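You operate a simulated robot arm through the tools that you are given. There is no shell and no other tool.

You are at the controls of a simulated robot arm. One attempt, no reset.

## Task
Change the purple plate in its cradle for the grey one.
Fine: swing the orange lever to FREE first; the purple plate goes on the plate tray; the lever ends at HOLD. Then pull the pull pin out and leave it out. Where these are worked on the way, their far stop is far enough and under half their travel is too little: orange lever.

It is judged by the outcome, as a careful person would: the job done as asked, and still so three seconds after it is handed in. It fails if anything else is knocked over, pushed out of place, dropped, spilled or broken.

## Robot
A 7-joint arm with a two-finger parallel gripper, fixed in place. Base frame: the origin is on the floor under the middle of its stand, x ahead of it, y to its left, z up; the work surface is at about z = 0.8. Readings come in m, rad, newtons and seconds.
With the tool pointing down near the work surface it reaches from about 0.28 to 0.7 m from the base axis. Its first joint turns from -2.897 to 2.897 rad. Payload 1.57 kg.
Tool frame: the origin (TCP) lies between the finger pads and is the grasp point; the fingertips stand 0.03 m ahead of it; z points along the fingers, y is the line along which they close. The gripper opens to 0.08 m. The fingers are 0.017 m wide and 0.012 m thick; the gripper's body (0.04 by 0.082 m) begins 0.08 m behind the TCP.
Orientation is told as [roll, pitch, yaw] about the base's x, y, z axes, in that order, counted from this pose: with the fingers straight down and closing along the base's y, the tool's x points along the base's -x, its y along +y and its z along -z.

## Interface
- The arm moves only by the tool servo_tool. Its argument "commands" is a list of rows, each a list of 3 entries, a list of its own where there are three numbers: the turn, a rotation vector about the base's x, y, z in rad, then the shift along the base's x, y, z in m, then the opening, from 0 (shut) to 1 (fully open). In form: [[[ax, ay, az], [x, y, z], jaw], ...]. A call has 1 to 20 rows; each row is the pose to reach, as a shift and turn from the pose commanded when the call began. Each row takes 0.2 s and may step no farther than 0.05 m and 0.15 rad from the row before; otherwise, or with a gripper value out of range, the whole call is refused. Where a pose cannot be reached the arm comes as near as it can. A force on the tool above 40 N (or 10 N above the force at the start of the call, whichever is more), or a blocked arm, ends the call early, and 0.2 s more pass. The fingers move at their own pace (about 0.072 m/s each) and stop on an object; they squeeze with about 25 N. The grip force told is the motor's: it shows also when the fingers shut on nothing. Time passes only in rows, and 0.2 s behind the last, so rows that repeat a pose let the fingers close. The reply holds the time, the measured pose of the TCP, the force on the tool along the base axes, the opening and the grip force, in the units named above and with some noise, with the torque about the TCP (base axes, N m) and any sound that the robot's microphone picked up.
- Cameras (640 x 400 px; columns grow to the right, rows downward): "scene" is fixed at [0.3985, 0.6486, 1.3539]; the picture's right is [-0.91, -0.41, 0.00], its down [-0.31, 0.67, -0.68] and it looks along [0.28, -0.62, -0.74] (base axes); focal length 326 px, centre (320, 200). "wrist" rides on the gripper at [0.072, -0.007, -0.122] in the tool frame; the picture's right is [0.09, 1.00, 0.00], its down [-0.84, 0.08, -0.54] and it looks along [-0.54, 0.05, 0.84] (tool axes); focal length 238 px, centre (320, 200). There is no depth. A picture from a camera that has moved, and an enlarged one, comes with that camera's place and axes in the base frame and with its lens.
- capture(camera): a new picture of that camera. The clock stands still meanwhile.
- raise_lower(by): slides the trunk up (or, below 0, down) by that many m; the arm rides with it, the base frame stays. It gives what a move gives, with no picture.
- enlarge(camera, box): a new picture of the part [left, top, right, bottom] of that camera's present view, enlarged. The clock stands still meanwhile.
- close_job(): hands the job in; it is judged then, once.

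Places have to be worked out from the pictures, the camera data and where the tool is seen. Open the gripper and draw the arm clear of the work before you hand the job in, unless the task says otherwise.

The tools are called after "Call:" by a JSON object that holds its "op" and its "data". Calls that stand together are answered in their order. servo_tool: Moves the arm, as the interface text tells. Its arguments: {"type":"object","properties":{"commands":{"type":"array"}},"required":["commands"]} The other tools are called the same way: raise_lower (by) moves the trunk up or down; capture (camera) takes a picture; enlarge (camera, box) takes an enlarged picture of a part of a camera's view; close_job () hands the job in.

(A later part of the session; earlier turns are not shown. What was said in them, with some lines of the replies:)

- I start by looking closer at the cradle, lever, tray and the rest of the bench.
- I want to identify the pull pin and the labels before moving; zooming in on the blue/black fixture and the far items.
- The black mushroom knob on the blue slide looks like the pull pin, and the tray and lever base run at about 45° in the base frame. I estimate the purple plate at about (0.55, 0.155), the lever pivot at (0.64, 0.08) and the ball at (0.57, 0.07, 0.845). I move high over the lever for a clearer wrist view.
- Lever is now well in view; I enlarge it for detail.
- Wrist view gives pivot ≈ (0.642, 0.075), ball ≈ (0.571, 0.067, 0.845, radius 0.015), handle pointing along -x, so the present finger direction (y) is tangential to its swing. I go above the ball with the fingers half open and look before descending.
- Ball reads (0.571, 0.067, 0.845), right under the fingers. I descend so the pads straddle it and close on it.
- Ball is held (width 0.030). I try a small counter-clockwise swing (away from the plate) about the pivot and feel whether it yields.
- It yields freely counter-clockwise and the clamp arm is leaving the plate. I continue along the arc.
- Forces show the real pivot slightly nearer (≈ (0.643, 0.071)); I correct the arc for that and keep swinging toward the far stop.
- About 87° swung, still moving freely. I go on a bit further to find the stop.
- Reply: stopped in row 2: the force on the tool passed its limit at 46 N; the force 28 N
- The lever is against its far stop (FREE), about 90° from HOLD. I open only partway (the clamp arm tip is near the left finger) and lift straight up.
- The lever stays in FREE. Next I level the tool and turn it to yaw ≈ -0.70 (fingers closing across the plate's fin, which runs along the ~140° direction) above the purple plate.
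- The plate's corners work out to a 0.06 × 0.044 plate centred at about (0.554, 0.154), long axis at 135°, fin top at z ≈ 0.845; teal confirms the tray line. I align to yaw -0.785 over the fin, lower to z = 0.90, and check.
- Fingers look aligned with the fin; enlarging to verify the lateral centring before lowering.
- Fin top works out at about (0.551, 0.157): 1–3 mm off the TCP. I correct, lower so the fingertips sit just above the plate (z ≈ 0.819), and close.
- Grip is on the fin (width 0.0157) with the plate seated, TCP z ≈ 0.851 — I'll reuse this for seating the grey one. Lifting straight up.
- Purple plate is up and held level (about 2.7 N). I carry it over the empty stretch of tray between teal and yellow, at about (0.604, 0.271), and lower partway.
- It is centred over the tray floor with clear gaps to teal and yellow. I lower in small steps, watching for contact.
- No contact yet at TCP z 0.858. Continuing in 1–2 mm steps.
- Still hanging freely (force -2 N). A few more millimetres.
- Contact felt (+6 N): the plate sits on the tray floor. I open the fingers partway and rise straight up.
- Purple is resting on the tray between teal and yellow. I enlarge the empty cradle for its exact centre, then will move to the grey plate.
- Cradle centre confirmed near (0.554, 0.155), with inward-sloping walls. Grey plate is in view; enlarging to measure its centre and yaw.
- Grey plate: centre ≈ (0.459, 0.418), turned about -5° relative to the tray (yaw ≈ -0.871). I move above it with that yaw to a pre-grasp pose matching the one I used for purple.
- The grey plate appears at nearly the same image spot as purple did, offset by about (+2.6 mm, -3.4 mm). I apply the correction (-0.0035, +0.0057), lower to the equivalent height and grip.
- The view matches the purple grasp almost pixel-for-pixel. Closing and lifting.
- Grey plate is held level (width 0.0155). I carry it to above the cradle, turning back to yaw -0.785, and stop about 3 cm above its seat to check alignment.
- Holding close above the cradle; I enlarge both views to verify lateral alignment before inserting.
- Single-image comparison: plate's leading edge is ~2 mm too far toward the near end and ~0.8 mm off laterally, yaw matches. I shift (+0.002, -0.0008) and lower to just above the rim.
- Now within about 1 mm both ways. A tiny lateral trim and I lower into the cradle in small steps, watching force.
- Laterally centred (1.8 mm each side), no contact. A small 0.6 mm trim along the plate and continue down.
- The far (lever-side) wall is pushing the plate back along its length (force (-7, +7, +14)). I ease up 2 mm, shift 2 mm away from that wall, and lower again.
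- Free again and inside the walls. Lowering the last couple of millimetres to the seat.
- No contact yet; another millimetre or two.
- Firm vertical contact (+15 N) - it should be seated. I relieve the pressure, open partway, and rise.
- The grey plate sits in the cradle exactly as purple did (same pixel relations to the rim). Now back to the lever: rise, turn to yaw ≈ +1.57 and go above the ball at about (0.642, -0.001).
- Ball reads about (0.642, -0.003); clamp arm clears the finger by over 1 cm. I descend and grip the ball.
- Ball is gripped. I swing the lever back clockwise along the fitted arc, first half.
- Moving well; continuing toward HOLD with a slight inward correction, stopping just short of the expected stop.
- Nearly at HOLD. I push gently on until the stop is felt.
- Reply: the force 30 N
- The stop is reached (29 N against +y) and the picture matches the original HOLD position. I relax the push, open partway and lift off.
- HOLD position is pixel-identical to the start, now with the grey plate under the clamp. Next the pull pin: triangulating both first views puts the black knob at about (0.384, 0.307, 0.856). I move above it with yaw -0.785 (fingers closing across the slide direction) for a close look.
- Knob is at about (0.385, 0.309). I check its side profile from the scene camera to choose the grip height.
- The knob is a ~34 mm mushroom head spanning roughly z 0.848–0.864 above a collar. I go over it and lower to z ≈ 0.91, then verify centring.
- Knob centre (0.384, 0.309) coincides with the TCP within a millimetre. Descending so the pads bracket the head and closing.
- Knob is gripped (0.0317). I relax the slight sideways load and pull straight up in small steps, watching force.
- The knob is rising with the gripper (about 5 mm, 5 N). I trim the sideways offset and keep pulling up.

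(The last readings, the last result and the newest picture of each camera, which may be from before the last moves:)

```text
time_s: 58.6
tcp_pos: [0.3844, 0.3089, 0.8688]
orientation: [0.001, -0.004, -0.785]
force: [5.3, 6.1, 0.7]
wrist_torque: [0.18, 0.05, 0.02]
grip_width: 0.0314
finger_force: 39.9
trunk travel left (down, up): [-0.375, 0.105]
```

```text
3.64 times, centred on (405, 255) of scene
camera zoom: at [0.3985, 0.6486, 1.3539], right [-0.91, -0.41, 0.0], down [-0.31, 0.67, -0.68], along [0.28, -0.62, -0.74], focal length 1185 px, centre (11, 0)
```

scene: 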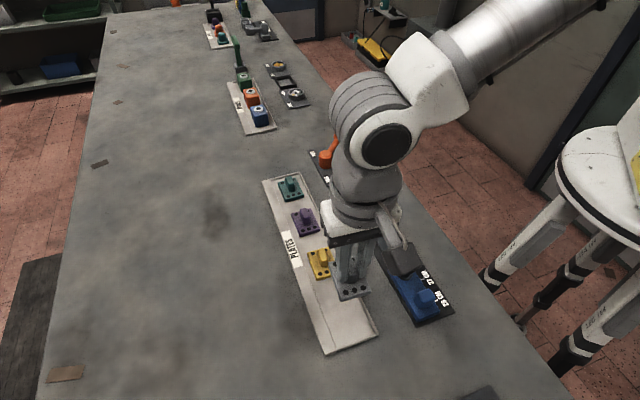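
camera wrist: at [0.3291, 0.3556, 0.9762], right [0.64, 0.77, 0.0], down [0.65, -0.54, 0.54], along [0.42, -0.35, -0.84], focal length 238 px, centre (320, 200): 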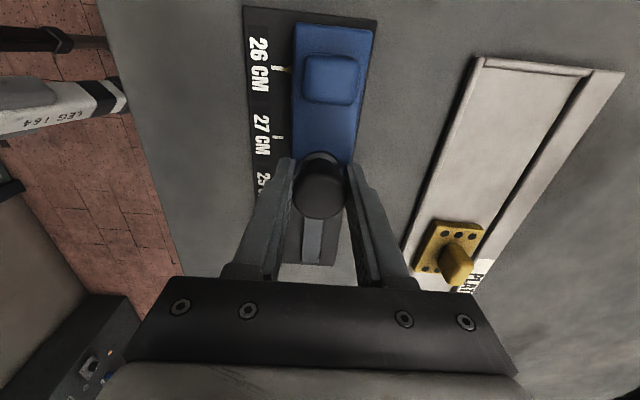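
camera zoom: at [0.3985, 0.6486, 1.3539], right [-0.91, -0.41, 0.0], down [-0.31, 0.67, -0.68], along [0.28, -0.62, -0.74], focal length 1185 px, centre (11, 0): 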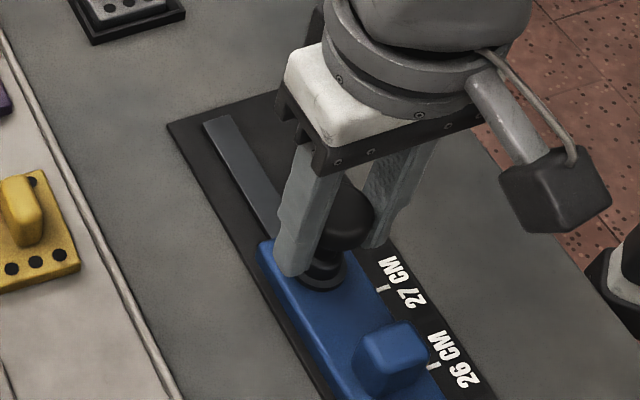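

Risen about 13 mm with z force dropping. I trim sideways again and pull a bit further to find the end of travel.

Call:
{"op": "servo_tool", "data": {"commands": [[[0, 0, 0], [0.0008, 0.0008, 0.001], 0.2], [[0, 0, 0], [0.0008, 0.0008, 0.003], 0.2], [[0, 0, 0], [0.0008, 0.0008, 0.005], 0.2]]}}

Call:
{"op": "enlarge", "data": {"camera": "scene", "box": [350, 200, 460, 310]}}

```text
time_s: 59.5
tcp_pos: [0.3842, 0.3093, 0.8741]
orientation: [-0.002, -0.003, -0.784]
force: [1.9, -0.7, 3.2]
wrist_torque: [-0.18, -0.2, -0.05]
grip_width: 0.0316
finger_force: 40.4
trunk travel left (down, up): [-0.375, 0.105]
```

```text
3.64 times, centred on (405, 255) of scene
camera zoom: at [0.3985, 0.6486, 1.3539], right [-0.91, -0.41, 0.0], down [-0.31, 0.67, -0.68], along [0.28, -0.62, -0.74], focal length 1185 px, centre (11, 0)
```

zoom: 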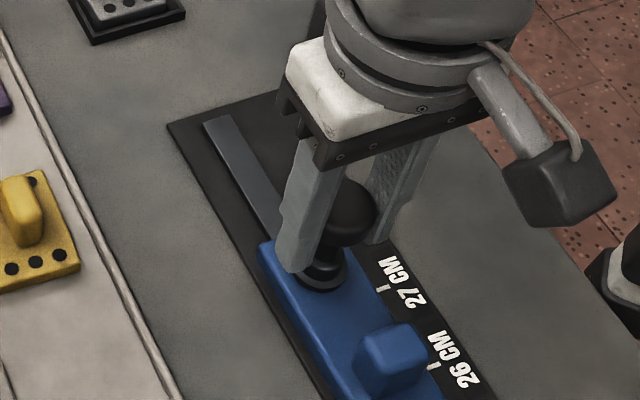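

Still following without slip (18 mm up). Continue a few more millimetres.

Call:
{"op": "servo_tool", "data": {"commands": [[[0, 0, 0], [0, 0, 0.002], 0.2], [[0, 0, 0], [0, 0, 0.004], 0.2], [[0, 0, 0], [0, 0, 0.006], 0.2]]}}

Call:
{"op": "enlarge", "data": {"camera": "scene", "box": [350, 200, 460, 310]}}

```text
time_s: 60.2
tcp_pos: [0.3833, 0.308, 0.8777]
orientation: [-0.003, -0.002, -0.784]
force: [1.8, 1.6, -11.2]
wrist_torque: [0.07, -0.04, -0.01]
grip_width: 0.0316
finger_force: 40.0
trunk travel left (down, up): [-0.375, 0.105]
```

```text
3.64 times, centred on (405, 255) of scene
camera zoom: at [0.3985, 0.6486, 1.3539], right [-0.91, -0.41, 0.0], down [-0.31, 0.67, -0.68], along [0.28, -0.62, -0.74], focal length 1185 px, centre (11, 0)
```

zoom: 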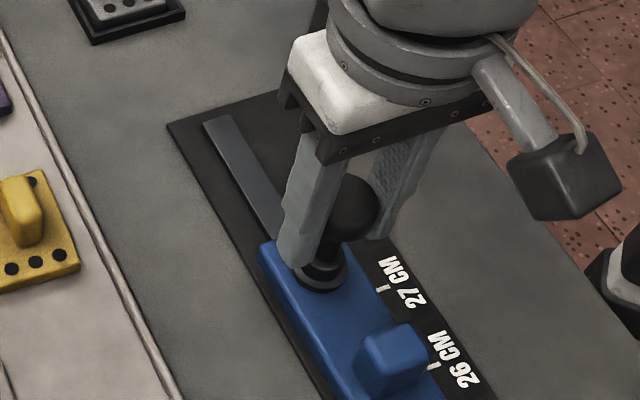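

A downward pull of 11 N appears at about 22 mm - likely the end stop. I check with 2 mm more.

Call:
{"op": "servo_tool", "data": {"commands": [[[0, 0, 0], [0, 0, 0.001], 0.2], [[0, 0, 0], [0, 0, 0.002], 0.2]]}}

Call:
{"op": "enlarge", "data": {"camera": "wrist", "box": [240, 20, 400, 220]}}

```text
time_s: 60.9
tcp_pos: [0.3844, 0.3091, 0.8798]
orientation: [-0.005, -0.004, -0.785]
force: [-0.4, 1.6, -31.3]
wrist_torque: [0.02, 0.06, 0.02]
grip_width: 0.0318
finger_force: 40.4
trunk travel left (down, up): [-0.375, 0.105]
```

```text
2.00 times, centred on (320, 120) of wrist
camera zoom: at [0.3295, 0.3558, 1.0004], right [0.64, 0.77, -0.01], down [0.65, -0.53, 0.54], along [0.41, -0.35, -0.84], focal length 477 px, centre (320, 360)
```

zoom: 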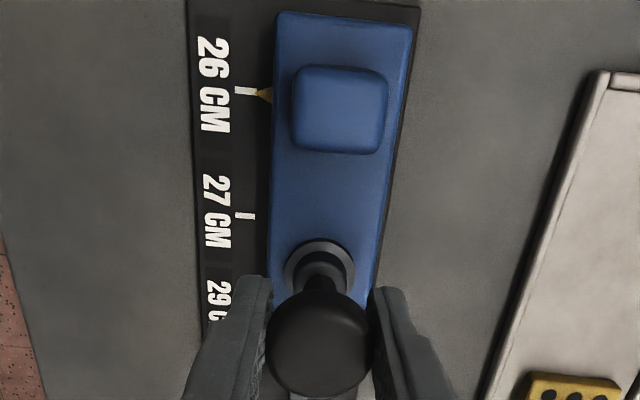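

End stop confirmed (31 N), the slide's pointer is still at the 26 CM mark. I relax the pull, open the fingers, and see whether the pin stays out.

Call:
{"op": "servo_tool", "data": {"commands": [[[0, 0, 0], [0, 0, -0.0015], 0.2], [[0, 0, 0], [0, 0, -0.003], 0.2], [[0, 0, 0], [0, 0, -0.003], 0.4], [[0, 0, 0], [0, 0, -0.003], 0.6], [[0, 0, 0], [0, 0, -0.003], 0.75], [[0, 0, 0], [0, 0, -0.003], 0.75]]}}

Call:
{"op": "enlarge", "data": {"camera": "scene", "box": [350, 200, 460, 310]}}

Call:
{"op": "enlarge", "data": {"camera": "wrist", "box": [240, 20, 400, 220]}}

```text
time_s: 62.2
tcp_pos: [0.3844, 0.3101, 0.8778]
orientation: [0.001, -0.001, -0.786]
force: [0.3, 1.2, 0.0]
wrist_torque: [0.02, 0.0, 0.02]
grip_width: 0.0599
finger_force: 0.1
trunk travel left (down, up): [-0.375, 0.105]
```

```text
3.64 times, centred on (405, 255) of scene
camera zoom: at [0.3985, 0.6486, 1.3539], right [-0.91, -0.41, 0.0], down [-0.31, 0.67, -0.68], along [0.28, -0.62, -0.74], focal length 1185 px, centre (11, 0)
```

zoom: 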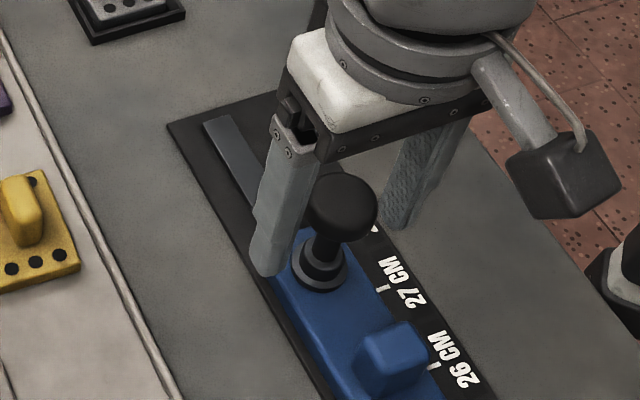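

```text
2.00 times, centred on (320, 120) of wrist
camera zoom: at [0.3296, 0.3556, 1.0], right [0.64, 0.77, 0.0], down [0.65, -0.54, 0.54], along [0.42, -0.35, -0.84], focal length 477 px, centre (320, 360)
```

zoom: 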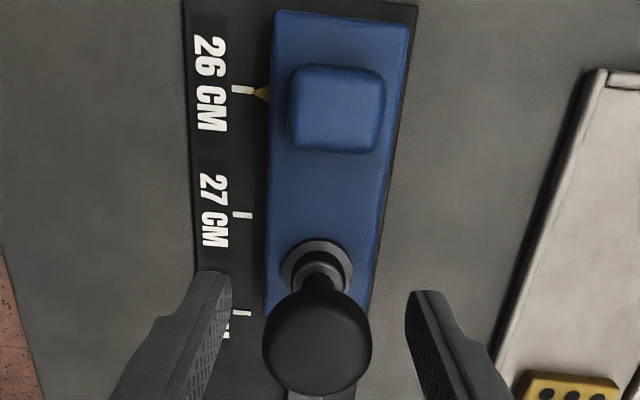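

The pin stays out by itself and the slide has not moved. I rise straight up clear of the work and wait a little.

Call:
{"op": "servo_tool", "data": {"commands": [[[0, 0, 0], [0, 0, 0.02], 0.75], [[0, 0, 0], [0, 0, 0.05], 0.75], [[0, 0, 0], [0, 0, 0.09], 0.8], [[0, 0, 0], [0, 0, 0.13], 0.9], [[0, 0, 0], [0, 0, 0.17], 1], [[0, 0, 0], [0, -0.03, 0.19], 1], [[0, 0, 0], [0, -0.07, 0.2], 1], [[0, 0, 0], [0, -0.11, 0.2], 1], [[0, 0, 0], [0, -0.15, 0.2], 1], [[0, 0, 0], [0, -0.15, 0.2], 1], [[0, 0, 0], [0, -0.15, 0.2], 1], [[0, 0, 0], [0, -0.15, 0.2], 1], [[0, 0, 0], [0, -0.15, 0.2], 1], [[0, 0, 0], [0, -0.15, 0.2], 1], [[0, 0, 0], [0, -0.15, 0.2], 1], [[0, 0, 0], [0, -0.15, 0.2], 1]]}}

Call:
{"op": "capture", "data": {"camera": "scene"}}

Call:
{"op": "enlarge", "data": {"camera": "scene", "box": [360, 215, 470, 330]}}

Call:
{"op": "enlarge", "data": {"camera": "scene", "box": [250, 140, 390, 360]}}

```text
time_s: 65.7
tcp_pos: [0.3828, 0.1597, 1.0769]
orientation: [0.0, -0.003, -0.785]
force: [-0.4, -0.5, -0.4]
wrist_torque: [-0.02, -0.01, -0.02]
grip_width: 0.0801
finger_force: 0.0
trunk travel left (down, up): [-0.375, 0.105]
```

```text
taken
```

scene: 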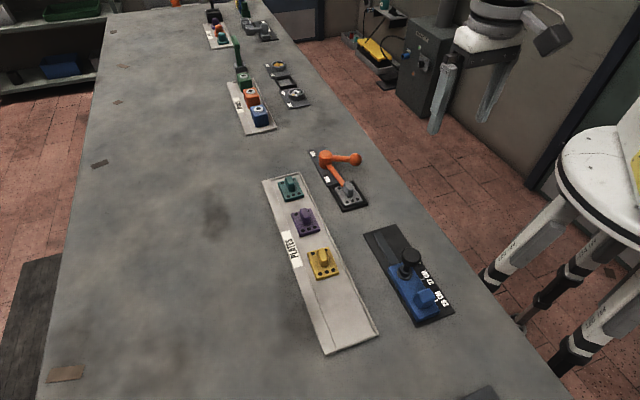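

```text
3.48 times, centred on (415, 272) of scene
camera zoom: at [0.3985, 0.6486, 1.3539], right [-0.91, -0.41, 0.0], down [-0.31, 0.67, -0.68], along [0.28, -0.62, -0.74], focal length 1134 px, centre (-10, -52)
```

zoom: 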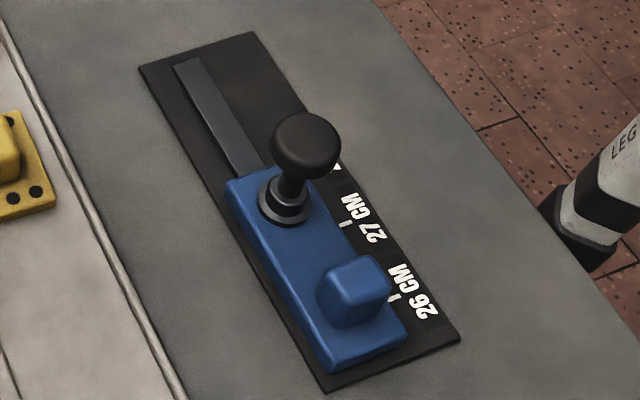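

```text
1.82 times, centred on (320, 250) of scene
camera zoom: at [0.3985, 0.6486, 1.3539], right [-0.91, -0.41, 0.0], down [-0.31, 0.67, -0.68], along [0.28, -0.62, -0.74], focal length 593 px, centre (320, 109)
```

zoom: 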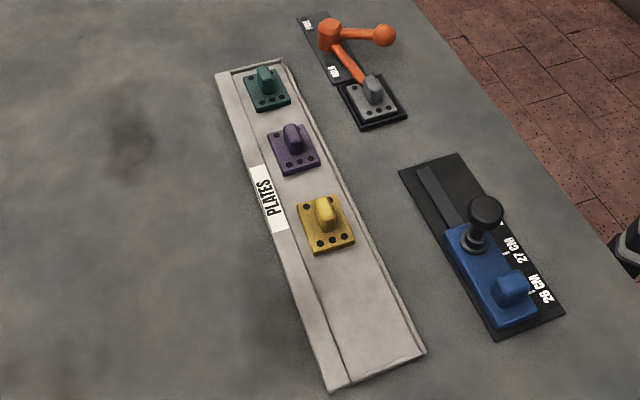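

Everything is as asked, and it has held for several seconds. The grey plate is in the cradle under the lever at HOLD, and the purple plate is on the tray. The pin is out, with the slide still at its mark, and the other items look untouched. The arm is clear with the gripper open, so I hand the job in.

Call:
{"op": "close_job", "data": {}}

```text
The job is handed in.
```

The job is handed in, with every part done and holding steady for several seconds before I closed it.

- **Lever:** I swung the orange lever to its far stop at FREE before touching the plates. Afterwards I swung it back until it stopped at HOLD, and it looks the same as it did at the start.
- **Plates:** The grey plate sits in the cradle under the lever's clamp arm, in the same position the purple one had. The purple plate is on the plate tray, between the teal and yellow plates.
- **Pull pin:** I took this to be the black knob on the blue slide. No label on it said so, but nothing else on the bench looked like a pull pin. I pulled it up about 22 mm to its end stop, and it stays out on its own. The slide did not move from the 26 CM mark.

While lowering the grey plate I touched the cradle wall once, with about 14 N of upward force and 10 N sideways. I lifted it 2 mm, shifted it and seated it without trouble. From the final pictures, nothing else was moved. The gripper is open and the arm is clear of the work.
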